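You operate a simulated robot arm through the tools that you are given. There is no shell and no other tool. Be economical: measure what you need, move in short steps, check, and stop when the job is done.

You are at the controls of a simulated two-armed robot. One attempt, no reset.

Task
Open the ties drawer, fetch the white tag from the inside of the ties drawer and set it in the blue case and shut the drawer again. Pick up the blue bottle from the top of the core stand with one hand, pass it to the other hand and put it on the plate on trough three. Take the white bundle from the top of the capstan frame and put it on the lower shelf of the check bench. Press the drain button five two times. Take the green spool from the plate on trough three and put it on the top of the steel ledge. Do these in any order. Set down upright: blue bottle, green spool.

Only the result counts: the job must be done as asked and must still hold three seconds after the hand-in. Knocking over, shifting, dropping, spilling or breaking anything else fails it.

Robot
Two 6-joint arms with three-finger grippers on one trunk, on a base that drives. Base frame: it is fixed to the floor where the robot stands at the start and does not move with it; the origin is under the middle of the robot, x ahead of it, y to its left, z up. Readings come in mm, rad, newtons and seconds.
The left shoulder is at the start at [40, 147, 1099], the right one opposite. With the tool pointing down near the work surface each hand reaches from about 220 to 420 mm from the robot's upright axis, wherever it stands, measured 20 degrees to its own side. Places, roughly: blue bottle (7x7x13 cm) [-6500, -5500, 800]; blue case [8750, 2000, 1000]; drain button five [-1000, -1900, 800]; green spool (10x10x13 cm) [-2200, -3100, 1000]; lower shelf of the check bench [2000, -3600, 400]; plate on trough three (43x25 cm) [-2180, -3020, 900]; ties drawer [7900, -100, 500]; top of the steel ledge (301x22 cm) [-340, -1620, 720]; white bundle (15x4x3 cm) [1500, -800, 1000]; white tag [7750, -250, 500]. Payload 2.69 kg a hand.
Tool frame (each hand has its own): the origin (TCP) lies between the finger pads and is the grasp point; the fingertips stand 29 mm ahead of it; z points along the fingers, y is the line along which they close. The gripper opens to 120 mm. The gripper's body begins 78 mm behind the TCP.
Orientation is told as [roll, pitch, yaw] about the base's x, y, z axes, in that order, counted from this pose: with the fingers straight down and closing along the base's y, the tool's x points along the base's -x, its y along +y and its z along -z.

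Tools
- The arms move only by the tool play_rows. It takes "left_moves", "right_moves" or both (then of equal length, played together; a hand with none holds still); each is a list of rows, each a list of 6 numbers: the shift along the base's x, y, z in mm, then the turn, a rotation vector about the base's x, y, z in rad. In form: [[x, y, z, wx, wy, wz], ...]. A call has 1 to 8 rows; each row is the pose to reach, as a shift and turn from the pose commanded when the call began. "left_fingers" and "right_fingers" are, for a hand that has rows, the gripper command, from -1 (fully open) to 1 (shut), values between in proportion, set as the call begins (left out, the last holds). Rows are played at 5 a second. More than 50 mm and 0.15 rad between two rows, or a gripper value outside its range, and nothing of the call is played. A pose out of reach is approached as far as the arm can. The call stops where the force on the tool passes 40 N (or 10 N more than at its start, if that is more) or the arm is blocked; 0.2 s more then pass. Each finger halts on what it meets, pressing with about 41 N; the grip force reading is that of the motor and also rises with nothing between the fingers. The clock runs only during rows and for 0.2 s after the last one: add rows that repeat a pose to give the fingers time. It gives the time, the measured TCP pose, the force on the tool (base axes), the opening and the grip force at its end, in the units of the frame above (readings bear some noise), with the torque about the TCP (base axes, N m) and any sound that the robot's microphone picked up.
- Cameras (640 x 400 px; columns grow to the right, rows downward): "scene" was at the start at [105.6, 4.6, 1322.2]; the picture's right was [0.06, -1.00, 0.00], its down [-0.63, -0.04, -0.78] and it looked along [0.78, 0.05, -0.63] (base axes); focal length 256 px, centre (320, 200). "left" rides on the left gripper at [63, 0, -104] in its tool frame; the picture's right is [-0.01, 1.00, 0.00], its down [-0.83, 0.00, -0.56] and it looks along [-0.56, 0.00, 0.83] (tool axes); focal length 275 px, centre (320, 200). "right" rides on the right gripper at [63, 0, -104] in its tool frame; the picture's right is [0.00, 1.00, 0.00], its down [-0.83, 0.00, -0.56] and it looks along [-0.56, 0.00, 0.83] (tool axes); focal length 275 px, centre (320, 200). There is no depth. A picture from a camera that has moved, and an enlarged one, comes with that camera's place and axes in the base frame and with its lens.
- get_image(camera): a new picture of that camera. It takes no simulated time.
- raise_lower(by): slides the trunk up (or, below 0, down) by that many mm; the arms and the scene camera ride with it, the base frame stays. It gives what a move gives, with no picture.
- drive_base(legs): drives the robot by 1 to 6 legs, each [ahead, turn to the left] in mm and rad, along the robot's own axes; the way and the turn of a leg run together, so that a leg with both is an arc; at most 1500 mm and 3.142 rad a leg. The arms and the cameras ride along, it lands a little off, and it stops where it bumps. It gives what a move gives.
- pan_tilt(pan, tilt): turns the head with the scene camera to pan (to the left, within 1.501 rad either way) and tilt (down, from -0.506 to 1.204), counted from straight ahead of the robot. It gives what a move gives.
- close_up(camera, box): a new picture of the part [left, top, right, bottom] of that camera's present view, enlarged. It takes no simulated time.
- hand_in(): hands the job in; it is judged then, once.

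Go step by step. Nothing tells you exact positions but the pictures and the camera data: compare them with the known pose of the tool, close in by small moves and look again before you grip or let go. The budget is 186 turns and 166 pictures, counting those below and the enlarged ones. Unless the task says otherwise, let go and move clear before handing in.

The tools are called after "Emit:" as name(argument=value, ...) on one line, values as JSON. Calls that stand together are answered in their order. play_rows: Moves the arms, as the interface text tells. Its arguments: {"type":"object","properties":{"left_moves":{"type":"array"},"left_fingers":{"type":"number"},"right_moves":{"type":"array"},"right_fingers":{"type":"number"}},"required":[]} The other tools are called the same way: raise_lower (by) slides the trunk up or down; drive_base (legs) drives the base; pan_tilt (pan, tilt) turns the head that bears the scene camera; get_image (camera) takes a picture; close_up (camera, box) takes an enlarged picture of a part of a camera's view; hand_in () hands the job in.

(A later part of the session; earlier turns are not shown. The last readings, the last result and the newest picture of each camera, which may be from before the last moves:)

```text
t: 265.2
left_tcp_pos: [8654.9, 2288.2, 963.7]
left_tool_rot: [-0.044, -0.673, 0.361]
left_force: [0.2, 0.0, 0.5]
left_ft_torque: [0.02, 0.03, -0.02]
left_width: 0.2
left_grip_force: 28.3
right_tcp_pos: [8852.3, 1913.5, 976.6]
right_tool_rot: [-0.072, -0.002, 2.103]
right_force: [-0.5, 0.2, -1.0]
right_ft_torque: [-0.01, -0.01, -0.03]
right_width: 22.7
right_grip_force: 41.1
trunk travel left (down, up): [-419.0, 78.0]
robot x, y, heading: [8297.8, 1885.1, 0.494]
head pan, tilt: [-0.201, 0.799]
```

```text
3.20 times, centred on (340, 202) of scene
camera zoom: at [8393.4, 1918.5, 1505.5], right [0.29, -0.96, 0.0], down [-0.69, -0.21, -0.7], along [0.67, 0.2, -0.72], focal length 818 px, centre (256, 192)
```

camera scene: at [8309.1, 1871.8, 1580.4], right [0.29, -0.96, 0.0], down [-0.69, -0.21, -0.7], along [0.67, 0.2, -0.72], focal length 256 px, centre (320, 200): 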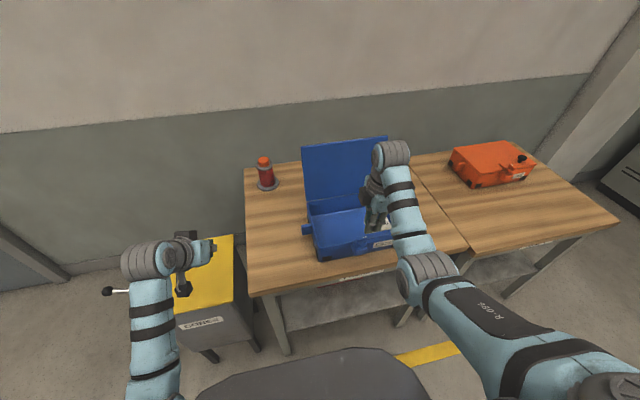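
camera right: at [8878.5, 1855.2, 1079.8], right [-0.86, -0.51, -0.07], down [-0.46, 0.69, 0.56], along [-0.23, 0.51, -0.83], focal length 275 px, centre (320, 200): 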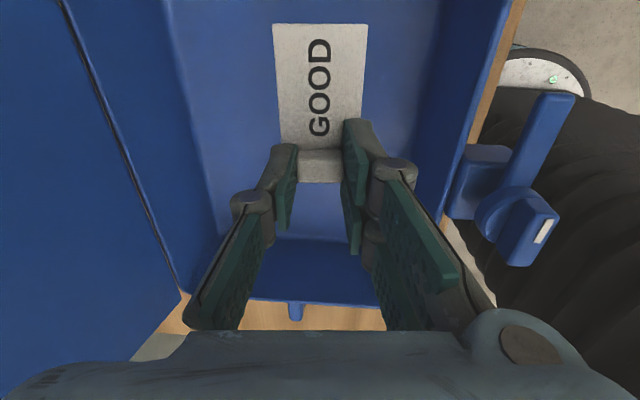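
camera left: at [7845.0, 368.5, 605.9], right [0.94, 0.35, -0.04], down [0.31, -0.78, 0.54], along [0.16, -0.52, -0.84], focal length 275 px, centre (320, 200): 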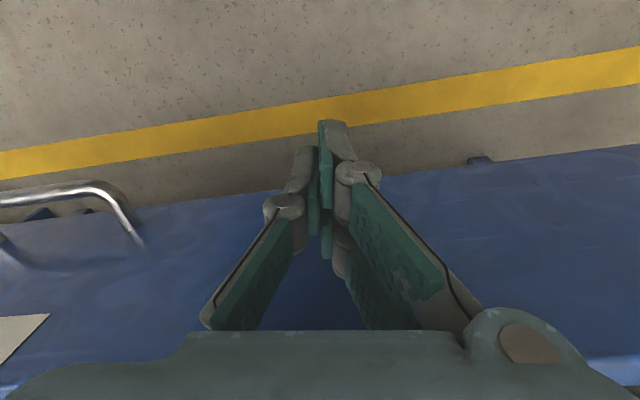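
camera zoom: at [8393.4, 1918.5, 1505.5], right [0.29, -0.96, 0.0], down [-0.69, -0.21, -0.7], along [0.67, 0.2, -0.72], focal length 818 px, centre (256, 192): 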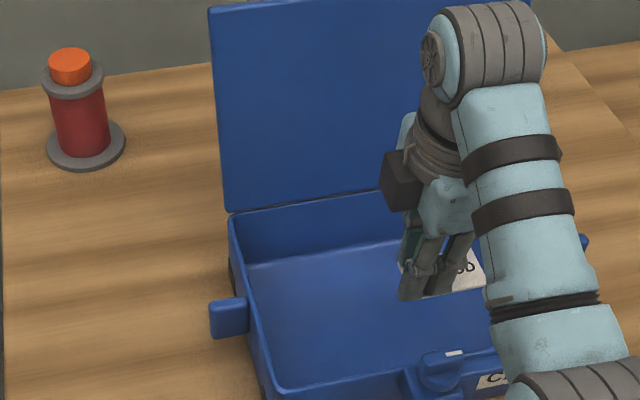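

Well centred in the case. I lower the hand until it touches the bottom.

Emit:
play_rows(right_moves=[[0, 0, -8, 0, 0, 0], [0, 0, -16, 0, 0, 0], [0, 0, -24, 0, 0, 0], [0, 0, -32, 0, 0, 0], [0, 0, -40, 0, 0, 0], [0, 0, -46, 0, 0, 0], [0, 0, -52, 0, 0, 0], [0, 0, -58, 0, 0, 0]])

Emit:
get_image(camera="right")

```text
t: 267.0
left_tcp_pos: [8652.1, 2288.6, 963.2]
left_tool_rot: [-0.045, -0.671, 0.358]
left_force: [-0.3, -0.2, 0.2]
left_ft_torque: [0.01, -0.01, -0.01]
left_width: 0.3
left_grip_force: 28.3
right_tcp_pos: [8852.1, 1913.1, 918.1]
right_tool_rot: [-0.073, -0.002, 2.103]
right_force: [-0.2, 0.8, 0.1]
right_ft_torque: [-0.02, 0.0, -0.01]
right_width: 22.7
right_grip_force: 40.4
trunk travel left (down, up): [-419.0, 78.0]
robot x, y, heading: [8296.6, 1884.6, 0.495]
head pan, tilt: [-0.201, 0.799]
```

```text
94 pictures are left
camera right: at [8877.7, 1854.8, 1022.3], right [-0.86, -0.51, -0.07], down [-0.46, 0.69, 0.56], along [-0.23, 0.51, -0.83], focal length 275 px, centre (320, 200)
```

right: 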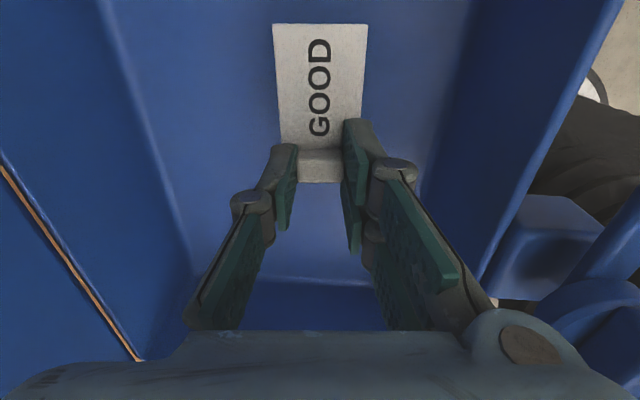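

Emit:
play_rows(right_moves=[[0, 0, -6, 0, 0, 0], [0, 0, -12, 0, 0, 0], [0, 0, -18, 0, 0, 0], [0, 0, -23, 0, 0, 0], [0, 0, -28, 0, 0, 0], [0, 0, -33, 0, 0, 0], [0, 0, -38, 0, 0, 0]])

Emit:
get_image(camera="right")

```text
t: 268.6
left_tcp_pos: [8649.8, 2287.7, 964.6]
left_tool_rot: [-0.044, -0.675, 0.361]
left_force: [0.1, -0.6, -0.1]
left_ft_torque: [0.01, 0.0, 0.03]
left_width: 0.0
left_grip_force: 28.7
right_tcp_pos: [8851.8, 1913.2, 888.1]
right_tool_rot: [-0.085, 0.003, 2.103]
right_force: [-6.7, -1.7, 18.9]
right_ft_torque: [-0.34, 0.39, -0.13]
right_width: 22.9
right_grip_force: 40.8
trunk travel left (down, up): [-419.0, 78.0]
robot x, y, heading: [8296.2, 1880.8, 0.498]
head pan, tilt: [-0.201, 0.799]
stopped in row 7 (right hand): the force on the tool passed its limit at 49 N (the readings are from after the stop); the commanded pose is now the measured one
```

```text
93 pictures are left
camera right: at [8876.5, 1854.8, 992.4], right [-0.86, -0.51, -0.09], down [-0.47, 0.69, 0.55], along [-0.22, 0.51, -0.83], focal length 275 px, centre (320, 200)
```

right: 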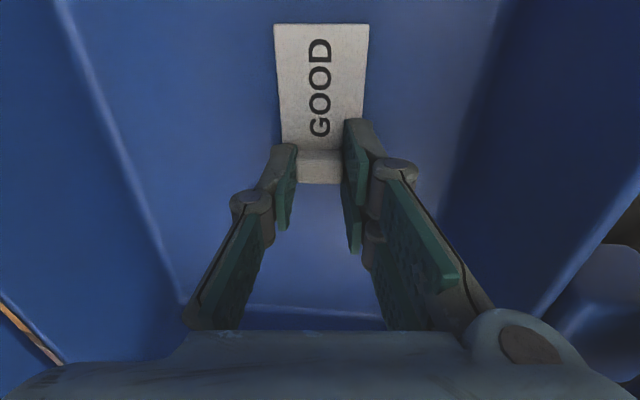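

The tag touches the bottom of the case. I release it and lift out.

Emit:
play_rows(right_moves=[[0, 0, 2, 0, 0, 0], [0, 0, 3, 0, 0, 0], [0, 0, 3, 0, 0, 0]], right_fingers=0.3)

Emit:
play_rows(right_moves=[[0, 0, 25, 0, 0, 0], [0, 0, 55, 0, 0, 0], [0, 0, 80, 0, 0, 0]])

Emit:
raise_lower(by=75)

Emit:
get_image(camera="right")

```text
t: 269.4
left_tcp_pos: [8653.2, 2287.5, 963.7]
left_tool_rot: [-0.044, -0.672, 0.36]
left_force: [-0.2, 0.1, 0.1]
left_ft_torque: [0.02, 0.01, 0.0]
left_width: 0.1
left_grip_force: 28.5
right_tcp_pos: [8854.6, 1912.5, 887.5]
right_tool_rot: [-0.081, 0.003, 2.103]
right_force: [1.6, -0.1, 3.4]
right_ft_torque: [-0.07, 0.01, -0.01]
right_width: 42.5
right_grip_force: 0.1
trunk travel left (down, up): [-419.0, 78.0]
robot x, y, heading: [8296.2, 1883.6, 0.493]
head pan, tilt: [-0.201, 0.799]
```

```text
t: 270.2
left_tcp_pos: [8651.8, 2288.5, 964.3]
left_tool_rot: [-0.043, -0.672, 0.36]
left_force: [0.3, -0.1, 0.7]
left_ft_torque: [-0.01, -0.01, 0.0]
left_width: 0.0
left_grip_force: 28.7
right_tcp_pos: [8853.4, 1914.2, 968.8]
right_tool_rot: [-0.083, 0.001, 2.102]
right_force: [-0.2, -0.3, -0.2]
right_ft_torque: [0.0, 0.01, 0.0]
right_width: 42.0
right_grip_force: 0.1
trunk travel left (down, up): [-419.0, 78.0]
robot x, y, heading: [8298.2, 1884.6, 0.495]
head pan, tilt: [-0.201, 0.799]
```

```text
t: 271.3
left_tcp_pos: [8651.6, 2287.6, 1038.4]
left_tool_rot: [-0.044, -0.672, 0.359]
left_force: [-0.4, 0.6, -0.7]
left_ft_torque: [-0.02, 0.03, -0.03]
left_width: 0.0
left_grip_force: 28.7
right_tcp_pos: [8855.5, 1913.0, 1042.3]
right_tool_rot: [-0.082, 0.001, 2.102]
right_force: [0.9, 0.1, -1.5]
right_ft_torque: [0.0, -0.01, -0.03]
right_width: 42.0
right_grip_force: 0.1
trunk travel left (down, up): [-494.0, 3.0]
robot x, y, heading: [8301.2, 1889.3, 0.497]
head pan, tilt: [-0.201, 0.799]
```

```text
92 pictures are left
camera right: at [8879.4, 1854.6, 1146.9], right [-0.86, -0.51, -0.08], down [-0.46, 0.69, 0.55], along [-0.23, 0.51, -0.83], focal length 275 px, centre (320, 200)
```

right: 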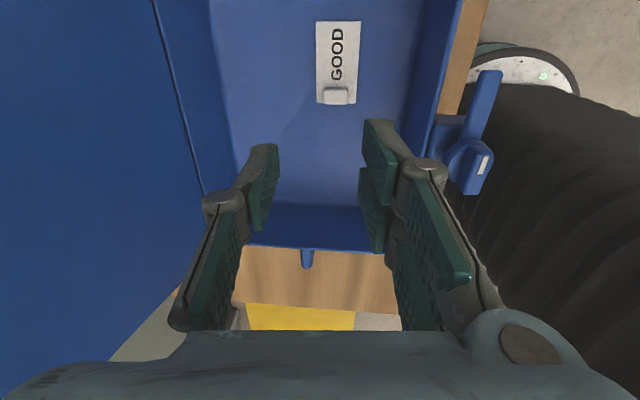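

The tag rests in the case. Next the bundle: I back out, drive round to the right-hand corridor and look along it, reconfiguring the left hand on the way.

Emit:
drive_base(legs=[[-250, 0], [0, -2.085], [720, 0], [0, -1.06]])

Emit:
pan_tilt(pan=0, tilt=0.35)

Emit:
get_image(camera="scene")

```text
t: 284.2
left_tcp_pos: [7708.3, 657.9, 1037.5]
left_tool_rot: [-0.043, -0.67, -2.789]
left_force: [0.1, -0.3, -0.5]
left_ft_torque: [0.01, 0.02, 0.04]
left_width: 0.1
left_grip_force: 28.0
right_tcp_pos: [7509.6, 1035.4, 1042.8]
right_tool_rot: [-0.083, 0.001, -1.051]
right_force: [0.2, -0.5, 0.1]
right_ft_torque: [0.02, 0.03, -0.01]
right_width: 42.0
right_grip_force: 0.1
trunk travel left (down, up): [-494.0, 3.0]
robot x, y, heading: [8066.4, 1057.3, -2.653]
head pan, tilt: [-0.201, 0.799]
```

```text
t: 285.1
left_tcp_pos: [7708.5, 658.5, 1038.4]
left_tool_rot: [-0.043, -0.671, -2.792]
left_force: [-0.4, 0.4, -0.1]
left_ft_torque: [-0.01, 0.04, 0.01]
left_width: 0.1
left_grip_force: 28.3
right_tcp_pos: [7510.4, 1034.0, 1042.0]
right_tool_rot: [-0.081, 0.001, -1.05]
right_force: [-0.3, 0.2, 0.7]
right_ft_torque: [0.01, 0.02, 0.01]
right_width: 42.0
right_grip_force: 0.1
trunk travel left (down, up): [-494.0, 3.0]
robot x, y, heading: [8068.3, 1058.2, -2.657]
head pan, tilt: [0.0, 0.351]
```

```text
91 pictures are left
camera scene: at [7967.0, 1003.8, 1619.9], right [-0.47, 0.88, 0.0], down [0.3, 0.16, -0.94], along [-0.83, -0.44, -0.34], focal length 256 px, centre (320, 200)
```

scene: 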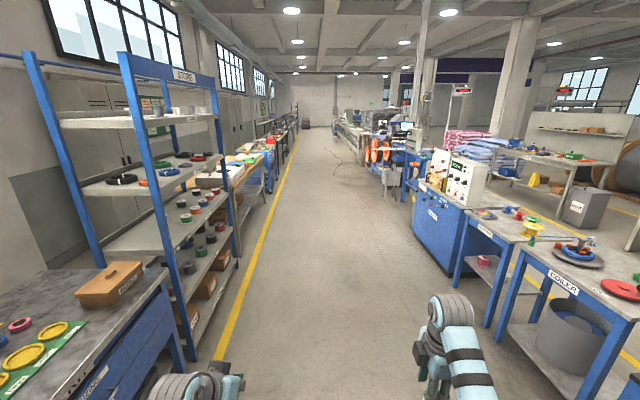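

The corridor is clear. I drive down it to near the capstan frame's right end and level the left hand.

Emit:
drive_base(legs=[[1400, 0.005], [1400, 0], [1400, 0], [1300, 0]])

Emit:
play_rows(left_moves=[[0, 0, -12, 0.046, -0.126, 0], [0, 0, -24, 0.092, -0.252, 0], [0, 0, -36, 0.138, -0.378, 0], [0, 0, -48, 0.184, -0.504, 0], [0, 0, -60, 0.23, -0.63, 0], [0, 0, -60, 0.23, -0.63, 0]], left_fingers=-0.3)

Emit:
pan_tilt(pan=-0.6, tilt=0.45)

Emit:
get_image(camera="scene")

Emit:
pan_tilt(pan=0.6, tilt=0.45)

Emit:
get_image(camera="scene")

```text
t: 311.5
left_tcp_pos: [2875.5, -2012.2, 1038.0]
left_tool_rot: [-0.045, -0.671, -2.774]
left_force: [0.5, 0.4, -0.1]
left_ft_torque: [0.01, -0.01, 0.01]
left_width: 0.2
left_grip_force: 28.0
right_tcp_pos: [2669.1, -1638.2, 1043.4]
right_tool_rot: [-0.085, -0.001, -1.029]
right_force: [0.4, 0.1, 0.2]
right_ft_torque: [0.0, 0.01, -0.02]
right_width: 42.0
right_grip_force: 0.0
trunk travel left (down, up): [-494.0, 3.0]
robot x, y, heading: [3224.6, -1606.5, -2.633]
head pan, tilt: [0.0, 0.351]
```

```text
t: 312.9
left_tcp_pos: [2874.1, -2012.2, 977.6]
left_tool_rot: [-0.032, 0.001, -2.777]
left_force: [-0.6, 0.6, 0.5]
left_ft_torque: [-0.04, 0.0, 0.01]
left_width: 78.0
left_grip_force: 0.0
right_tcp_pos: [2668.7, -1640.1, 1042.7]
right_tool_rot: [-0.083, 0.001, -1.03]
right_force: [-0.5, 0.0, -0.5]
right_ft_torque: [0.01, -0.03, 0.0]
right_width: 42.0
right_grip_force: 0.1
trunk travel left (down, up): [-494.0, 3.0]
robot x, y, heading: [3222.4, -1605.5, -2.636]
head pan, tilt: [0.0, 0.351]
```

```text
t: 313.9
left_tcp_pos: [2874.7, -2012.2, 977.6]
left_tool_rot: [-0.032, -0.003, -2.778]
left_force: [0.0, 0.1, -0.1]
left_ft_torque: [-0.02, -0.02, -0.03]
left_width: 77.7
left_grip_force: 0.1
right_tcp_pos: [2668.7, -1639.4, 1043.9]
right_tool_rot: [-0.082, 0.0, -1.029]
right_force: [-1.2, 0.4, -0.1]
right_ft_torque: [0.0, 0.01, 0.0]
right_width: 42.0
right_grip_force: 0.1
trunk travel left (down, up): [-494.0, 3.0]
robot x, y, heading: [3224.1, -1605.6, -2.643]
head pan, tilt: [-0.6, 0.45]
```

```text
90 pictures are left
camera scene: at [3116.2, -1608.0, 1610.8], right [0.1, 1.0, 0.0], down [0.43, -0.04, -0.9], along [-0.9, 0.09, -0.44], focal length 256 px, centre (320, 200)
```

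scene: 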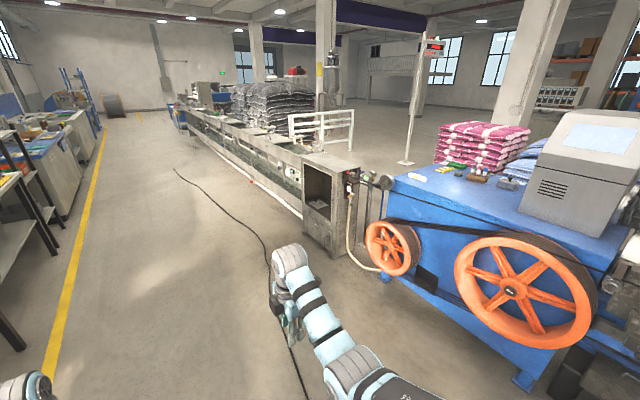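

```text
t: 315.3
left_tcp_pos: [2874.0, -2011.0, 977.0]
left_tool_rot: [-0.031, 0.0, -2.779]
left_force: [0.3, -0.1, 0.7]
left_ft_torque: [-0.03, 0.02, 0.0]
left_width: 77.8
left_grip_force: 0.0
right_tcp_pos: [2668.8, -1638.5, 1042.0]
right_tool_rot: [-0.082, 0.0, -1.03]
right_force: [-0.3, -0.7, -0.3]
right_ft_torque: [-0.01, 0.01, 0.02]
right_width: 42.3
right_grip_force: 0.0
trunk travel left (down, up): [-494.0, 3.0]
robot x, y, heading: [3227.9, -1603.2, -2.636]
head pan, tilt: [0.6, 0.45]
```

```text
89 pictures are left
camera scene: at [3166.3, -1698.7, 1610.8], right [-0.89, 0.45, 0.0], down [0.2, 0.39, -0.9], along [-0.41, -0.8, -0.44], focal length 256 px, centre (320, 200)
```

scene: 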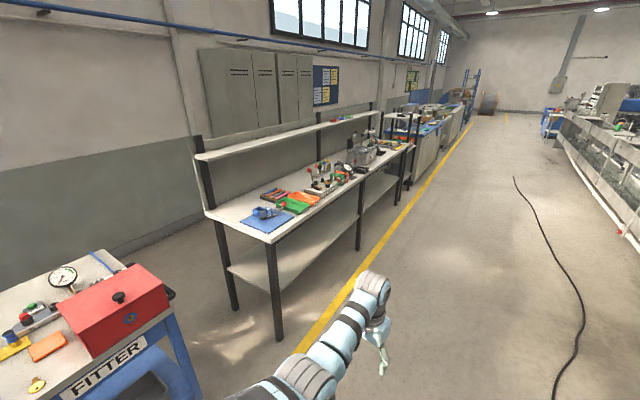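

I see the capstan's two orange wheels and the bundle at the near corner, and the check bench across the corridor. I yaw the left hand a quarter turn, then raise it for the approach.

Emit:
play_rows(left_moves=[[0, 0, 5, 0, 0, -0.145], [0, 0, 10, 0, 0, -0.29], [0, 0, 15, 0, 0, -0.435], [0, 0, 20, 0, 0, -0.58], [0, 0, 25, 0, 0, -0.725], [0, 0, 30, 0, 0, -0.87], [0, 0, 35, 0, 0, -1.015], [0, 0, 40, 0, 0, -1.16]])

Emit:
play_rows(left_moves=[[0, 0, 5, 0, 0, -0.14], [0, 0, 10, 0, 0, -0.28], [0, 0, 20, 0, 0, -0.28], [0, 0, 30, 0, 0, -0.28]])

Emit:
drive_base(legs=[[0, -0.81], [1322, 0], [0, -0.78]])

Emit:
pan_tilt(pan=0.15, tilt=0.85)

Emit:
get_image(camera="scene")

```text
t: 317.1
left_tcp_pos: [2873.2, -2012.2, 1018.0]
left_tool_rot: [-0.033, 0.0, 2.344]
left_force: [0.0, -0.7, 0.0]
left_ft_torque: [0.01, -0.03, 0.03]
left_width: 78.0
left_grip_force: 0.0
right_tcp_pos: [2669.1, -1638.7, 1041.8]
right_tool_rot: [-0.083, 0.001, -1.03]
right_force: [0.7, 0.4, 0.3]
right_ft_torque: [-0.02, 0.01, 0.04]
right_width: 41.9
right_grip_force: 0.0
trunk travel left (down, up): [-494.0, 3.0]
robot x, y, heading: [3224.9, -1607.8, -2.639]
head pan, tilt: [0.6, 0.45]
```

```text
t: 318.1
left_tcp_pos: [2873.7, -2012.2, 1047.5]
left_tool_rot: [-0.033, -0.003, 2.063]
left_force: [-0.6, -0.6, -0.2]
left_ft_torque: [0.0, -0.04, -0.02]
left_width: 78.1
left_grip_force: 0.1
right_tcp_pos: [2668.0, -1638.5, 1042.5]
right_tool_rot: [-0.082, 0.0, -1.03]
right_force: [0.8, -0.4, 0.3]
right_ft_torque: [0.0, 0.05, 0.0]
right_width: 42.1
right_grip_force: 0.0
trunk travel left (down, up): [-494.0, 3.0]
robot x, y, heading: [3225.7, -1607.5, -2.637]
head pan, tilt: [0.6, 0.45]
```

```text
t: 328.9
left_tcp_pos: [1567.8, -837.7, 1046.6]
left_tool_rot: [-0.032, -0.003, 0.471]
left_force: [0.4, 0.9, -0.3]
left_ft_torque: [-0.03, 0.02, 0.01]
left_width: 77.7
left_grip_force: 0.0
right_tcp_pos: [1946.7, -640.7, 1042.7]
right_tool_rot: [-0.083, 0.001, -2.625]
right_force: [-0.3, 0.0, -0.1]
right_ft_torque: [0.0, -0.02, 0.03]
right_width: 41.8
right_grip_force: 0.1
trunk travel left (down, up): [-494.0, 3.0]
robot x, y, heading: [1966.9, -1200.4, 2.048]
head pan, tilt: [0.6, 0.45]
```

```text
t: 329.8
left_tcp_pos: [1567.8, -836.3, 1048.4]
left_tool_rot: [-0.032, -0.001, 0.473]
left_force: [0.7, 0.4, -0.3]
left_ft_torque: [0.01, 0.01, 0.01]
left_width: 78.2
left_grip_force: 0.0
right_tcp_pos: [1947.1, -640.4, 1042.2]
right_tool_rot: [-0.082, -0.001, -2.624]
right_force: [0.6, -0.3, 0.6]
right_ft_torque: [-0.01, 0.03, 0.01]
right_width: 42.1
right_grip_force: 0.0
trunk travel left (down, up): [-494.0, 3.0]
robot x, y, heading: [1966.1, -1197.6, 2.049]
head pan, tilt: [0.15, 0.85]
```

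```text
88 pictures are left
camera scene: at [1910.1, -1117.8, 1576.4], right [0.81, 0.59, 0.0], down [0.44, -0.61, -0.66], along [-0.39, 0.53, -0.75], focal length 256 px, centre (320, 200)
```

scene: 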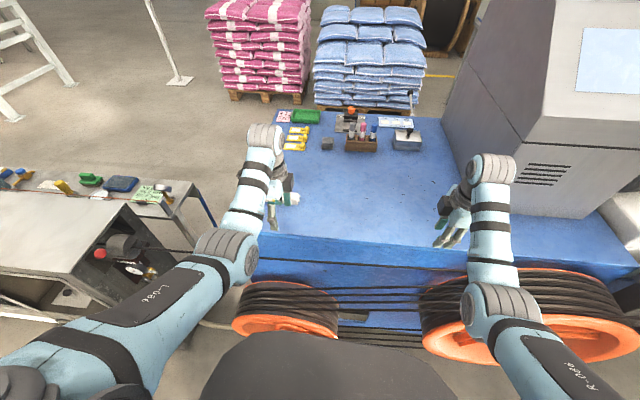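

Emit:
get_image(camera="left")

```text
87 pictures are left
camera left: at [1510.2, -861.6, 1152.7], right [-0.45, 0.89, -0.03], down [0.73, 0.39, 0.56], along [0.51, 0.23, -0.83], focal length 275 px, centre (320, 200)
```

left: 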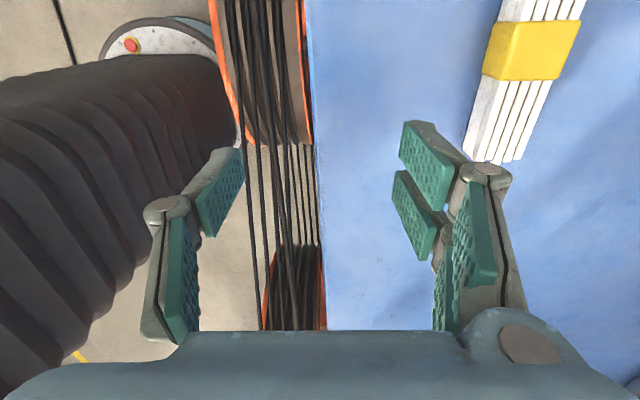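

The bundle's centre is at about (1471, -748), 123 mm ahead and 47 mm left of the hand. I lean and extend the left hand, then edge forward.

Emit:
play_rows(left_moves=[[-15, 3, 0, 0.078, 0.04, 0], [-30, 7, 0, 0.155, 0.08, 0], [-45, 10, 0, 0.233, 0.12, 0], [-60, 14, 0, 0.31, 0.16, 0], [-60, 14, 0, 0.31, 0.16, 0]])

Emit:
drive_base(legs=[[70, 0]])

Emit:
get_image(camera="left")

```text
t: 331.0
left_tcp_pos: [1508.5, -822.1, 1047.1]
left_tool_rot: [0.316, -0.001, 0.471]
left_force: [-0.2, 0.0, -0.2]
left_ft_torque: [-0.01, -0.01, 0.01]
left_width: 78.0
left_grip_force: 0.0
right_tcp_pos: [1946.6, -641.2, 1042.8]
right_tool_rot: [-0.081, 0.0, -2.626]
right_force: [-0.9, -0.5, 0.3]
right_ft_torque: [0.0, 0.01, 0.01]
right_width: 42.0
right_grip_force: 0.1
trunk travel left (down, up): [-494.0, 3.0]
robot x, y, heading: [1967.3, -1197.4, 2.051]
head pan, tilt: [0.15, 0.85]
```

```text
t: 332.0
left_tcp_pos: [1480.2, -769.4, 1052.0]
left_tool_rot: [0.324, 0.002, 0.47]
left_force: [-1.8, 2.3, -2.3]
left_ft_torque: [-0.19, -0.11, -0.02]
left_width: 78.1
left_grip_force: 0.2
right_tcp_pos: [1917.9, -586.9, 1046.4]
right_tool_rot: [-0.092, 0.001, -2.625]
right_force: [-0.2, 2.4, -0.9]
right_ft_torque: [-0.19, -0.07, -0.02]
right_width: 42.1
right_grip_force: 0.1
trunk travel left (down, up): [-494.0, 3.0]
robot x, y, heading: [1933.7, -1139.1, 2.052]
head pan, tilt: [0.15, 0.85]
```

```text
86 pictures are left
camera left: at [1438.9, -827.2, 1152.1], right [-0.43, 0.85, 0.32], down [0.82, 0.22, 0.52], along [0.38, 0.49, -0.79], focal length 275 px, centre (320, 200)
```

left: 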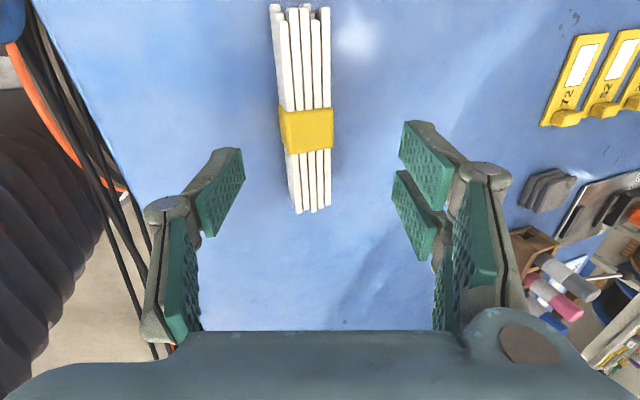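

The bundle is nicely between the fingers. I edge 14 mm in, lower the hand and ease the lean.

Emit:
drive_base(legs=[[14, 0]])

Emit:
play_rows(left_moves=[[0, 0, -13, -0.05, -0.026, 0], [0, 0, -26, -0.1, -0.052, 0], [0, 0, -39, -0.15, -0.078, 0], [0, 0, -50, -0.17, -0.09, 0], [0, 0, -50, -0.17, -0.09, 0]], left_fingers=-0.1)

Emit:
get_image(camera="left")

```text
t: 332.8
left_tcp_pos: [1474.6, -758.3, 1053.1]
left_tool_rot: [0.326, 0.001, 0.471]
left_force: [-0.9, 0.1, -0.9]
left_ft_torque: [-0.03, 0.02, -0.01]
left_width: 77.9
left_grip_force: 0.0
right_tcp_pos: [1913.1, -575.5, 1047.1]
right_tool_rot: [-0.093, -0.001, -2.625]
right_force: [-0.6, 0.6, -0.1]
right_ft_torque: [-0.01, 0.01, 0.0]
right_width: 41.9
right_grip_force: 0.0
trunk travel left (down, up): [-494.0, 3.0]
robot x, y, heading: [1929.9, -1122.6, 2.05]
head pan, tilt: [0.15, 0.85]
```

```text
t: 334.0
left_tcp_pos: [1471.5, -753.6, 999.8]
left_tool_rot: [0.13, -0.002, 0.471]
left_force: [0.2, -0.2, -0.7]
left_ft_torque: [-0.01, -0.05, 0.0]
left_width: 65.9
left_grip_force: 0.0
right_tcp_pos: [1909.0, -570.9, 1045.1]
right_tool_rot: [-0.09, 0.0, -2.624]
right_force: [0.0, -1.1, 0.2]
right_ft_torque: [0.01, -0.03, 0.02]
right_width: 42.0
right_grip_force: 0.0
trunk travel left (down, up): [-494.0, 3.0]
robot x, y, heading: [1927.0, -1123.0, 2.05]
head pan, tilt: [0.15, 0.85]
```

```text
85 pictures are left
camera left: at [1421.5, -794.0, 1104.7], right [-0.45, 0.89, 0.13], down [0.77, 0.31, 0.55], along [0.45, 0.35, -0.82], focal length 275 px, centre (320, 200)
```

left: 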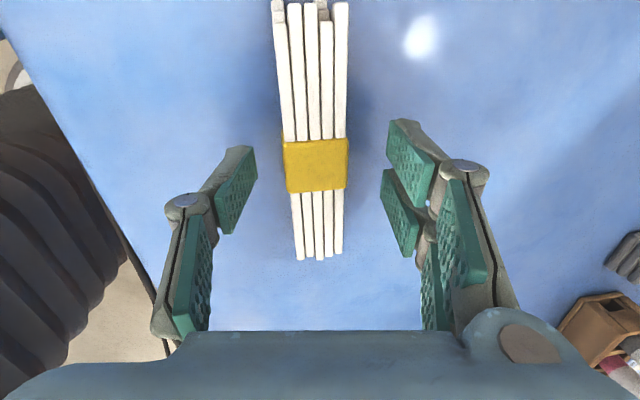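

Emit:
play_rows(left_moves=[[0, 0, -5, 0, 0, 0], [0, 0, -10, 0, 0, 0], [0, 0, -15, 0, 0, 0], [0, 0, -15, 0, 0, 0]])

Emit:
play_rows(left_moves=[[0, 0, 0, 0, 0, 0], [0, 0, 0, 0, 0, 0], [0, 0, 0, 0, 0, 0]], left_fingers=1)

Emit:
play_rows(left_moves=[[0, 0, 15, 0, 0, 0], [0, 0, 30, 0, 0, 0], [0, 0, 45, 0, 0, 0], [0, 0, 60, 0, 0, 0]])

Emit:
get_image(camera="left")

```text
t: 335.0
left_tcp_pos: [1474.3, -755.1, 985.2]
left_tool_rot: [0.13, -0.002, 0.471]
left_force: [0.2, 0.6, 0.9]
left_ft_torque: [0.01, 0.0, 0.0]
left_width: 65.9
left_grip_force: 0.1
right_tcp_pos: [1910.9, -574.0, 1045.9]
right_tool_rot: [-0.092, -0.001, -2.624]
right_force: [-0.4, -0.2, -0.5]
right_ft_torque: [0.0, 0.0, -0.03]
right_width: 42.1
right_grip_force: 0.0
trunk travel left (down, up): [-494.0, 3.0]
robot x, y, heading: [1925.6, -1121.6, 2.049]
head pan, tilt: [0.15, 0.85]
```

```text
t: 335.8
left_tcp_pos: [1473.4, -754.4, 986.4]
left_tool_rot: [0.132, 0.0, 0.473]
left_force: [0.3, 1.0, 2.2]
left_ft_torque: [0.02, -0.07, 0.05]
left_width: 31.3
left_grip_force: 40.7
right_tcp_pos: [1911.5, -572.5, 1046.3]
right_tool_rot: [-0.091, -0.001, -2.625]
right_force: [-0.2, 0.1, 0.2]
right_ft_torque: [-0.01, 0.01, 0.04]
right_width: 42.1
right_grip_force: 0.1
trunk travel left (down, up): [-494.0, 3.0]
robot x, y, heading: [1926.1, -1126.5, 2.05]
head pan, tilt: [0.15, 0.85]
```

```text
t: 336.8
left_tcp_pos: [1473.4, -755.8, 1046.2]
left_tool_rot: [0.13, -0.001, 0.471]
left_force: [0.1, 0.3, -0.4]
left_ft_torque: [0.0, -0.03, -0.02]
left_width: 31.2
left_grip_force: 41.2
right_tcp_pos: [1911.0, -571.7, 1045.6]
right_tool_rot: [-0.09, 0.0, -2.626]
right_force: [-0.7, -0.4, 0.0]
right_ft_torque: [-0.04, -0.02, -0.02]
right_width: 41.9
right_grip_force: 0.1
trunk travel left (down, up): [-494.0, 3.0]
robot x, y, heading: [1922.6, -1123.6, 2.049]
head pan, tilt: [0.15, 0.85]
```

```text
84 pictures are left
camera left: at [1423.1, -795.5, 1150.7], right [-0.45, 0.89, 0.13], down [0.77, 0.31, 0.55], along [0.45, 0.35, -0.82], focal length 275 px, centre (320, 200)
```

left: 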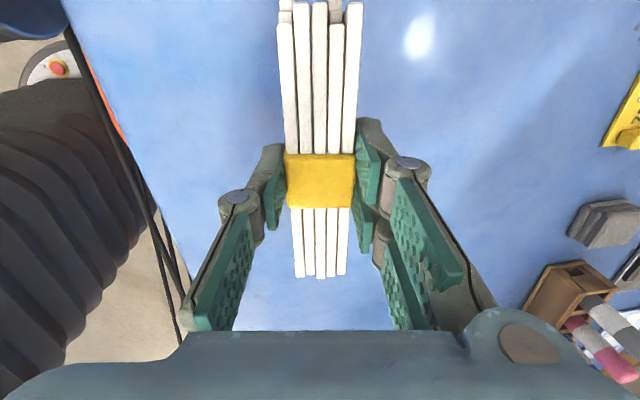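

The bundle is held. I back away and drive across to the check bench.

Emit:
drive_base(legs=[[-320, 0], [0, 2.63], [1250, 0], [0, 0.53]])

Emit:
pan_tilt(pan=0.2, tilt=0.7)

Emit:
get_image(camera="scene")

```text
t: 352.5
left_tcp_pos: [2507.4, -3015.5, 1047.1]
left_tool_rot: [0.131, -0.002, -2.641]
left_force: [0.2, 0.8, -0.7]
left_ft_torque: [0.03, 0.0, 0.02]
left_width: 31.2
left_grip_force: 41.0
right_tcp_pos: [2077.5, -3211.8, 1045.6]
right_tool_rot: [-0.088, 0.001, 0.547]
right_force: [0.7, -0.5, -0.2]
right_ft_torque: [-0.02, -0.01, 0.02]
right_width: 41.9
right_grip_force: 0.0
trunk travel left (down, up): [-494.0, 3.0]
robot x, y, heading: [2044.2, -2660.6, -1.063]
head pan, tilt: [0.15, 0.85]
```

```text
t: 353.2
left_tcp_pos: [2508.2, -3016.1, 1045.9]
left_tool_rot: [0.132, -0.001, -2.641]
left_force: [0.1, -0.4, -0.9]
left_ft_torque: [0.02, 0.01, -0.04]
left_width: 31.1
left_grip_force: 41.4
right_tcp_pos: [2076.8, -3212.0, 1046.2]
right_tool_rot: [-0.087, 0.0, 0.546]
right_force: [0.1, 0.0, -0.4]
right_ft_torque: [-0.03, -0.03, 0.0]
right_width: 41.9
right_grip_force: 0.1
trunk travel left (down, up): [-494.0, 3.0]
robot x, y, heading: [2041.7, -2660.0, -1.06]
head pan, tilt: [0.201, 0.7]
```

```text
83 pictures are left
camera scene: at [2109.5, -2744.4, 1588.5], right [-0.76, -0.65, 0.0], down [-0.42, 0.49, -0.76], along [0.5, -0.58, -0.64], focal length 256 px, centre (320, 200)
```

scene: 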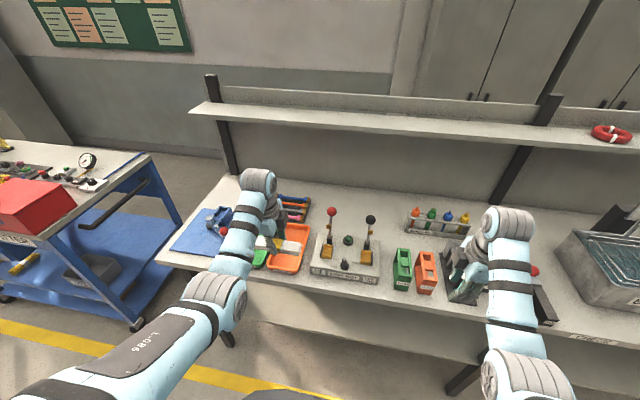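

I back off, then lower the trunk and set the hands for reaching under the bench top.

Emit:
drive_base(legs=[[-330, 0]])

Emit:
play_rows(left_moves=[[0, 0, -10, -0.076, -0.043, 0], [0, 0, -20, -0.152, -0.086, 0], [0, 0, -30, -0.228, -0.129, 0], [0, 0, -40, -0.305, -0.171, 0], [0, 0, -40, -0.305, -0.171, 0]], right_moves=[[-12, 22, -10, 0, 0, 0], [-24, 44, -20, 0, 0, 0], [-37, 65, -30, 0, 0, 0], [-49, 87, -40, 0, 0, 0], [-49, 87, -40, 0, 0, 0]])

Emit:
raise_lower(by=-420)

Emit:
pan_tilt(pan=0.15, tilt=0.5)

Emit:
get_image(camera="scene")

Emit:
get_image(camera="left")

```text
t: 355.4
left_tcp_pos: [2347.7, -2729.9, 1045.7]
left_tool_rot: [0.126, -0.002, -2.642]
left_force: [-0.2, -0.1, -1.3]
left_ft_torque: [0.0, -0.01, 0.0]
left_width: 30.7
left_grip_force: 41.1
right_tcp_pos: [1914.9, -2924.2, 1044.7]
right_tool_rot: [-0.088, 0.0, 0.546]
right_force: [0.2, 0.3, 0.2]
right_ft_torque: [0.05, 0.01, 0.01]
right_width: 42.1
right_grip_force: 0.1
trunk travel left (down, up): [-494.0, 3.0]
robot x, y, heading: [1884.6, -2369.2, -1.068]
head pan, tilt: [0.201, 0.7]
```

```text
t: 356.6
left_tcp_pos: [2346.4, -2727.5, 1005.3]
left_tool_rot: [0.481, 0.002, -2.642]
left_force: [0.3, 0.3, -1.5]
left_ft_torque: [0.03, 0.03, -0.03]
left_width: 31.5
left_grip_force: 41.3
right_tcp_pos: [1866.3, -2845.4, 981.2]
right_tool_rot: [-0.09, 0.0, 0.543]
right_force: [0.1, -0.5, 0.0]
right_ft_torque: [-0.01, 0.0, 0.03]
right_width: 42.0
right_grip_force: 0.0
right hand out of reach, approached as far as the arm can: row 1, 2, 3, 4, 5
trunk travel left (down, up): [-494.0, 3.0]
robot x, y, heading: [1883.0, -2371.1, -1.06]
head pan, tilt: [0.201, 0.7]
```

```text
refused: -420 is not a number from -400 to 400
```

```text
t: 357.3
left_tcp_pos: [2345.3, -2727.4, 1005.1]
left_tool_rot: [0.48, 0.003, -2.642]
left_force: [0.6, -0.1, -1.0]
left_ft_torque: [0.01, -0.01, -0.01]
left_width: 30.9
left_grip_force: 41.4
right_tcp_pos: [1866.7, -2846.2, 981.0]
right_tool_rot: [-0.091, 0.0, 0.543]
right_force: [0.3, 0.6, 0.4]
right_ft_torque: [0.02, -0.01, 0.04]
right_width: 42.3
right_grip_force: 0.0
trunk travel left (down, up): [-494.0, 3.0]
robot x, y, heading: [1879.7, -2373.0, -1.058]
head pan, tilt: [0.15, 0.499]
```

```text
82 pictures are left
camera scene: at [1948.1, -2462.3, 1606.2], right [-0.79, -0.61, 0.0], down [-0.29, 0.38, -0.88], along [0.54, -0.69, -0.48], focal length 256 px, centre (320, 200)
```

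scene: 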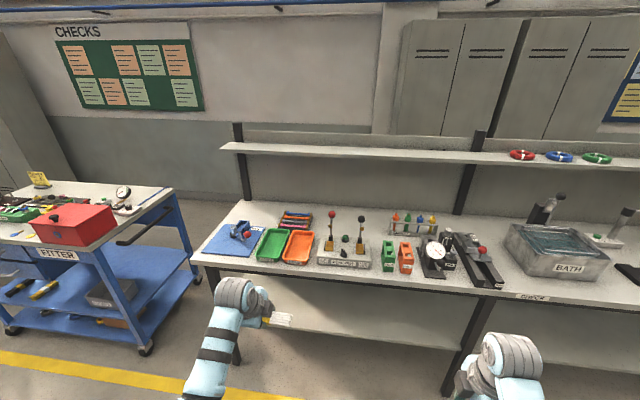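

```text
81 pictures are left
camera left: at [2377.8, -2654.7, 1099.6], right [0.42, -0.78, 0.46], down [-0.86, -0.17, 0.49], along [-0.3, -0.6, -0.74], focal length 275 px, centre (320, 200)
```

left: 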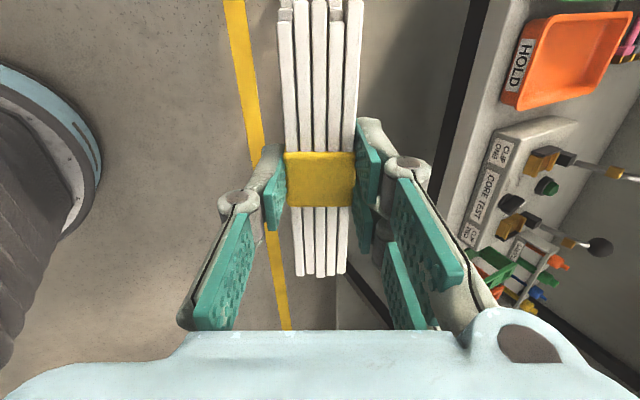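

Emit:
raise_lower(by=-400)

Emit:
get_image(camera="scene")

Emit:
get_image(camera="left")

```text
t: 361.2
left_tcp_pos: [2345.0, -2728.0, 605.6]
left_tool_rot: [0.48, 0.001, -2.642]
left_force: [-0.5, 0.0, -1.0]
left_ft_torque: [0.0, -0.01, -0.01]
left_width: 30.9
left_grip_force: 40.6
right_tcp_pos: [1866.4, -2845.1, 580.9]
right_tool_rot: [-0.09, 0.0, 0.546]
right_force: [0.6, -0.6, 0.4]
right_ft_torque: [0.0, 0.01, -0.01]
right_width: 42.3
right_grip_force: 0.1
trunk travel left (down, up): [-94.0, 403.0]
robot x, y, heading: [1880.4, -2369.5, -1.057]
head pan, tilt: [0.15, 0.499]
```

```text
80 pictures are left
camera scene: at [1947.8, -2461.8, 1206.1], right [-0.79, -0.61, 0.0], down [-0.29, 0.38, -0.88], along [0.54, -0.69, -0.48], focal length 256 px, centre (320, 200)
```

scene: 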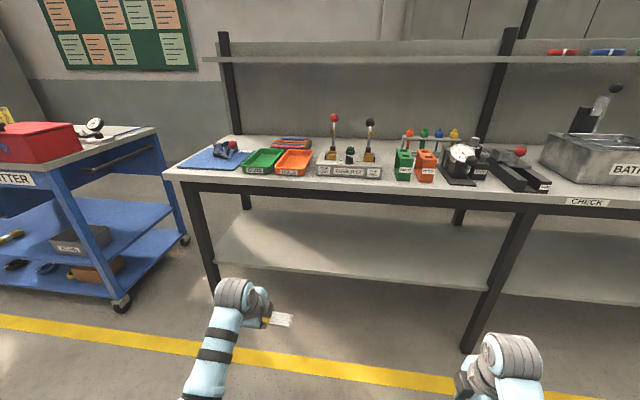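

```text
79 pictures are left
camera left: at [2377.6, -2654.3, 699.6], right [0.42, -0.78, 0.46], down [-0.86, -0.17, 0.49], along [-0.3, -0.6, -0.74], focal length 275 px, centre (320, 200)
```

left: 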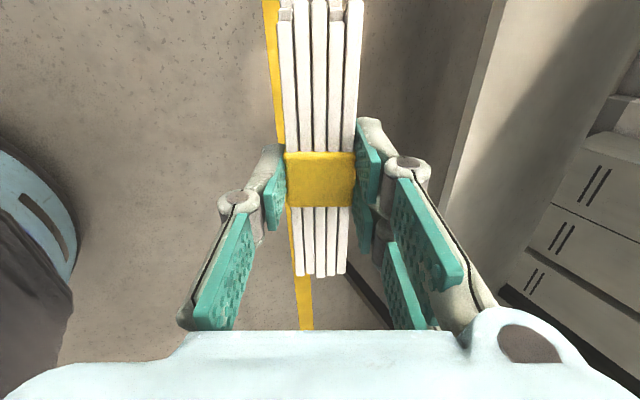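

The lower shelf is at about z 405 with its front edge 365 mm beyond the bundle. I lower a bit and drive in under the top.

Emit:
raise_lower(by=-60)

Emit:
drive_base(legs=[[300, 0]])

Emit:
get_image(camera="scene")

```text
t: 362.2
left_tcp_pos: [2346.0, -2727.3, 546.4]
left_tool_rot: [0.481, 0.001, -2.641]
left_force: [0.3, -0.4, -0.8]
left_ft_torque: [0.03, -0.05, -0.03]
left_width: 31.5
left_grip_force: 41.0
right_tcp_pos: [1866.1, -2846.0, 520.0]
right_tool_rot: [-0.091, -0.001, 0.544]
right_force: [-0.6, 0.6, 0.1]
right_ft_torque: [0.02, -0.01, -0.03]
right_width: 41.9
right_grip_force: 0.1
trunk travel left (down, up): [-34.0, 463.0]
robot x, y, heading: [1883.8, -2372.2, -1.063]
head pan, tilt: [0.15, 0.499]
```

```text
t: 364.2
left_tcp_pos: [2491.6, -2992.4, 545.9]
left_tool_rot: [0.48, 0.001, -2.644]
left_force: [0.6, 0.0, -0.9]
left_ft_torque: [-0.01, 0.05, -0.04]
left_width: 31.1
left_grip_force: 40.9
right_tcp_pos: [2011.8, -3108.9, 520.8]
right_tool_rot: [-0.091, 0.001, 0.543]
right_force: [-0.3, -0.5, -0.4]
right_ft_torque: [0.02, 0.03, -0.05]
right_width: 42.0
right_grip_force: 0.0
trunk travel left (down, up): [-34.0, 463.0]
robot x, y, heading: [2026.2, -2634.9, -1.065]
head pan, tilt: [0.15, 0.499]
```

```text
78 pictures are left
camera scene: at [2094.4, -2725.9, 1146.0], right [-0.79, -0.61, 0.0], down [-0.29, 0.38, -0.88], along [0.54, -0.7, -0.48], focal length 256 px, centre (320, 200)
```

scene: 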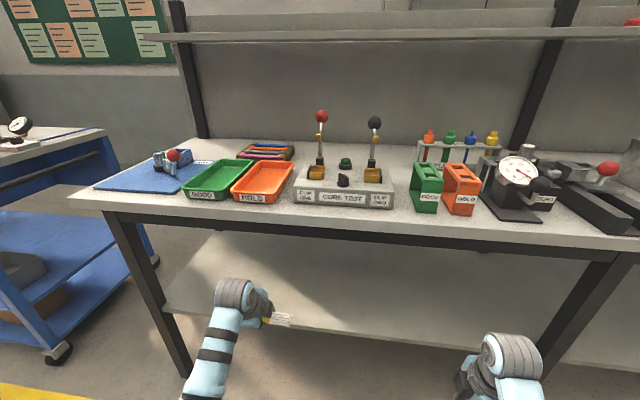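

Emit:
drive_base(legs=[[205, 0]])

Emit:
get_image(camera="left")

Emit:
get_image(camera="scene")

```text
t: 365.8
left_tcp_pos: [2590.6, -3170.5, 547.0]
left_tool_rot: [0.482, 0.004, -2.645]
left_force: [-0.2, -0.3, -1.0]
left_ft_torque: [0.02, -0.02, 0.0]
left_width: 31.1
left_grip_force: 41.2
right_tcp_pos: [2108.8, -3287.3, 520.4]
right_tool_rot: [-0.09, 0.0, 0.542]
right_force: [0.1, -1.1, 0.3]
right_ft_torque: [0.0, 0.01, -0.03]
right_width: 42.3
right_grip_force: 0.1
trunk travel left (down, up): [-34.0, 463.0]
robot x, y, heading: [2129.8, -2813.3, -1.064]
head pan, tilt: [0.15, 0.499]
```

```text
77 pictures are left
camera left: at [2622.1, -3097.2, 640.0], right [0.42, -0.78, 0.46], down [-0.86, -0.17, 0.49], along [-0.3, -0.6, -0.74], focal length 275 px, centre (320, 200)
```

left: 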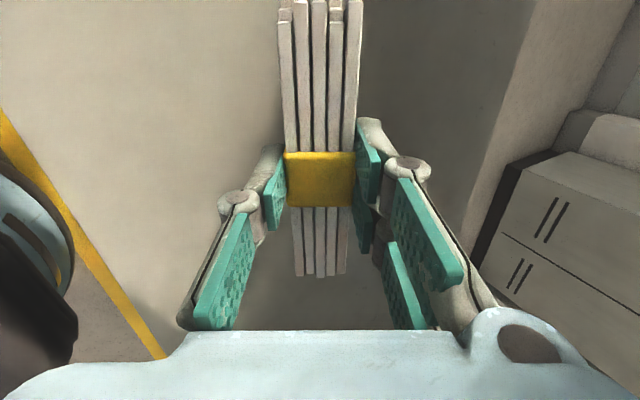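

```text
76 pictures are left
camera scene: at [2192.4, -2903.8, 1146.1], right [-0.79, -0.61, 0.0], down [-0.29, 0.38, -0.88], along [0.54, -0.7, -0.48], focal length 256 px, centre (320, 200)
```

scene: 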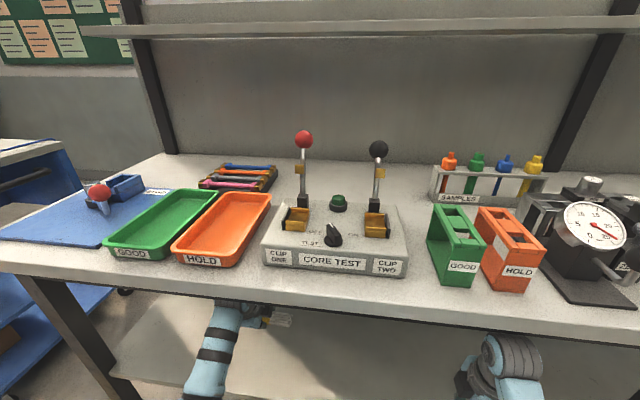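

The bundle is about 140 mm inside the shelf edge. I lower it until it touches.

Emit:
raise_lower(by=-30)

Emit:
play_rows(left_moves=[[0, 0, -12, 0, 0, 0], [0, 0, -24, 0, 0, 0], [0, 0, -36, 0, 0, 0], [0, 0, -46, 0, 0, 0], [0, 0, -54, 0, 0, 0], [0, 0, -62, 0, 0, 0], [0, 0, -70, 0, 0, 0], [0, 0, -78, 0, 0, 0]])

Emit:
get_image(camera="left")

```text
t: 366.6
left_tcp_pos: [2590.7, -3170.3, 518.1]
left_tool_rot: [0.482, 0.001, -2.645]
left_force: [-0.7, 0.2, -0.5]
left_ft_torque: [-0.01, 0.01, -0.01]
left_width: 31.3
left_grip_force: 41.3
right_tcp_pos: [2109.3, -3287.1, 491.9]
right_tool_rot: [-0.089, -0.001, 0.543]
right_force: [0.1, -1.0, -0.7]
right_ft_torque: [0.02, 0.01, 0.01]
right_width: 42.1
right_grip_force: 0.1
trunk travel left (down, up): [-4.0, 493.0]
robot x, y, heading: [2127.5, -2812.0, -1.068]
head pan, tilt: [0.15, 0.499]
```

```text
t: 368.2
left_tcp_pos: [2592.2, -3173.6, 456.5]
left_tool_rot: [0.507, 0.003, -2.644]
left_force: [-1.6, 2.2, 24.1]
left_ft_torque: [0.16, -0.17, 0.06]
left_width: 31.2
left_grip_force: 41.3
right_tcp_pos: [2108.8, -3285.5, 493.1]
right_tool_rot: [-0.096, -0.001, 0.543]
right_force: [-0.3, -0.3, -0.2]
right_ft_torque: [0.0, 0.06, -0.02]
right_width: 42.0
right_grip_force: 0.0
trunk travel left (down, up): [-4.0, 493.0]
robot x, y, heading: [2126.9, -2814.7, -1.064]
head pan, tilt: [0.15, 0.499]
stopped in row 8 (left hand): the force on the tool passed its limit at 56 N (the readings are from after the stop); the commanded pose is now the measured one
```

```text
75 pictures are left
camera left: at [2623.3, -3099.1, 549.5], right [0.41, -0.77, 0.49], down [-0.86, -0.16, 0.48], along [-0.29, -0.62, -0.73], focal length 275 px, centre (320, 200)
```

left: 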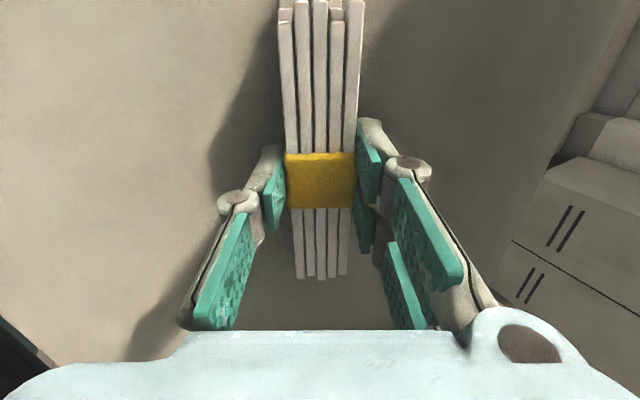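

It touches the shelf. I release, lift and back out, then check.

Emit:
play_rows(left_moves=[[0, 0, 2, 0, 0, 0], [0, 0, 2, 0, 0, 0], [0, 0, 2, 0, 0, 0]], left_fingers=-0.1)

Emit:
play_rows(left_moves=[[0, 0, 15, 0, 0, 0], [0, 0, 35, 0, 0, 0], [0, 0, 60, 0, 0, 0], [0, 0, 70, 0, 0, 0]])

Emit:
get_image(camera="left")

```text
t: 369.0
left_tcp_pos: [2591.7, -3171.3, 453.0]
left_tool_rot: [0.495, 0.004, -2.643]
left_force: [-0.4, -0.7, 1.7]
left_ft_torque: [0.0, 0.03, 0.0]
left_width: 69.4
left_grip_force: 0.0
right_tcp_pos: [2109.3, -3287.0, 490.9]
right_tool_rot: [-0.092, -0.001, 0.542]
right_force: [-0.5, -0.1, -0.2]
right_ft_torque: [0.01, 0.03, -0.02]
right_width: 41.9
right_grip_force: 0.1
trunk travel left (down, up): [-4.0, 493.0]
robot x, y, heading: [2130.9, -2813.5, -1.067]
head pan, tilt: [0.15, 0.499]
```

```text
t: 370.0
left_tcp_pos: [2591.6, -3172.3, 524.3]
left_tool_rot: [0.495, 0.002, -2.644]
left_force: [0.1, -0.6, 0.3]
left_ft_torque: [-0.01, -0.01, 0.0]
left_width: 66.0
left_grip_force: 0.0
right_tcp_pos: [2111.1, -3288.0, 491.9]
right_tool_rot: [-0.092, 0.001, 0.542]
right_force: [0.1, 0.2, -0.9]
right_ft_torque: [-0.01, 0.01, -0.03]
right_width: 41.9
right_grip_force: 0.0
trunk travel left (down, up): [-4.0, 493.0]
robot x, y, heading: [2128.4, -2810.2, -1.062]
head pan, tilt: [0.15, 0.499]
```

```text
74 pictures are left
camera left: at [2623.4, -3098.5, 617.1], right [0.41, -0.78, 0.47], down [-0.86, -0.16, 0.48], along [-0.3, -0.61, -0.73], focal length 275 px, centre (320, 200)
```

left: 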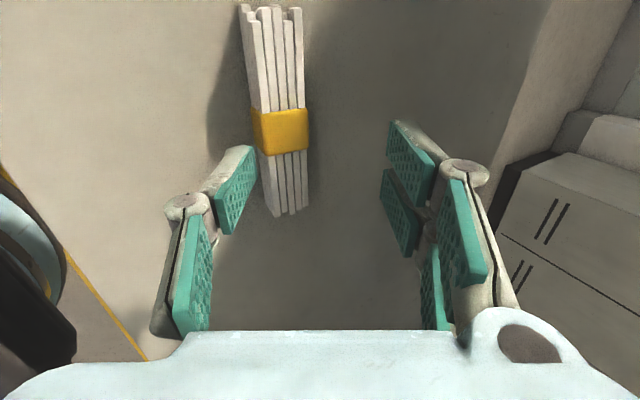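

The bundle lies on the lower shelf. I back out, raise the trunk and drive down the corridor toward the core stand.

Emit:
drive_base(legs=[[-560, 0], [0, -1.585]])

Emit:
raise_lower(by=400)

Emit:
drive_base(legs=[[1400, 0], [1400, 0], [1400, 0], [1400, 0], [1200, 0]])

Emit:
pan_tilt(pan=-0.35, tilt=0.35)

Emit:
get_image(camera="scene")

```text
t: 377.1
left_tcp_pos: [1495.6, -2785.4, 524.1]
left_tool_rot: [0.495, 0.004, 2.075]
left_force: [0.0, 0.8, 0.1]
left_ft_torque: [-0.01, 0.0, 0.01]
left_width: 66.1
left_grip_force: 0.0
right_tcp_pos: [1377.7, -2303.8, 491.0]
right_tool_rot: [-0.09, -0.001, -1.021]
right_force: [-0.2, 0.4, 0.4]
right_ft_torque: [-0.01, 0.02, 0.01]
right_width: 42.0
right_grip_force: 0.1
trunk travel left (down, up): [-4.0, 493.0]
robot x, y, heading: [1853.7, -2318.1, -2.628]
head pan, tilt: [0.15, 0.499]
```

```text
t: 380.9
left_tcp_pos: [1496.6, -2787.0, 923.8]
left_tool_rot: [0.496, 0.004, 2.076]
left_force: [0.0, -0.5, -0.4]
left_ft_torque: [0.02, 0.01, -0.01]
left_width: 66.1
left_grip_force: 0.0
right_tcp_pos: [1378.9, -2305.4, 891.2]
right_tool_rot: [-0.091, 0.001, -1.021]
right_force: [-0.7, 1.1, -0.9]
right_ft_torque: [-0.01, 0.01, -0.03]
right_width: 41.8
right_grip_force: 0.1
trunk travel left (down, up): [-404.0, 93.0]
robot x, y, heading: [1849.9, -2317.1, -2.631]
head pan, tilt: [0.15, 0.499]
```

```text
t: 413.3
left_tcp_pos: [-4419.9, -6122.8, 923.7]
left_tool_rot: [0.495, 0.004, 2.076]
left_force: [0.2, -0.3, 0.3]
left_ft_torque: [-0.01, 0.0, -0.02]
left_width: 66.3
left_grip_force: 0.0
right_tcp_pos: [-4537.0, -5640.4, 891.5]
right_tool_rot: [-0.091, 0.0, -1.022]
right_force: [0.2, 0.1, -0.1]
right_ft_torque: [-0.03, 0.02, -0.01]
right_width: 41.9
right_grip_force: 0.0
trunk travel left (down, up): [-404.0, 93.0]
robot x, y, heading: [-4068.8, -5654.5, -2.629]
head pan, tilt: [0.15, 0.499]
```

```text
t: 414.2
left_tcp_pos: [-4420.1, -6122.5, 921.9]
left_tool_rot: [0.496, 0.004, 2.073]
left_force: [-0.1, 0.1, 0.0]
left_ft_torque: [0.01, -0.01, 0.03]
left_width: 66.2
left_grip_force: 0.0
right_tcp_pos: [-4536.8, -5641.3, 890.7]
right_tool_rot: [-0.092, 0.0, -1.022]
right_force: [0.0, -0.4, -0.3]
right_ft_torque: [0.02, 0.03, 0.03]
right_width: 41.9
right_grip_force: 0.1
trunk travel left (down, up): [-404.0, 93.0]
robot x, y, heading: [-4062.0, -5657.0, -2.632]
head pan, tilt: [-0.351, 0.351]
```

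```text
73 pictures are left
camera scene: at [-4172.5, -5681.3, 1530.2], right [-0.16, 0.99, 0.0], down [0.34, 0.06, -0.94], along [-0.93, -0.15, -0.34], focal length 256 px, centre (320, 200)
```

scene: 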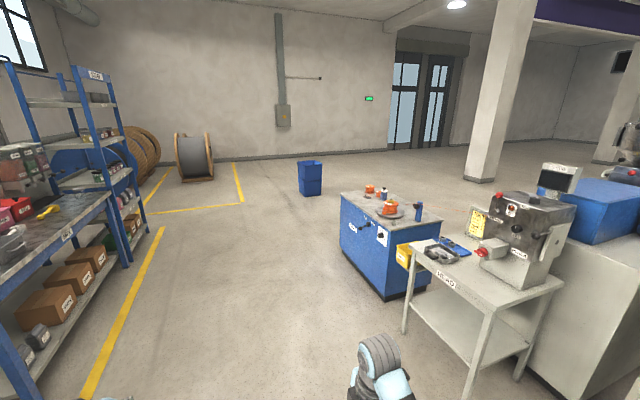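

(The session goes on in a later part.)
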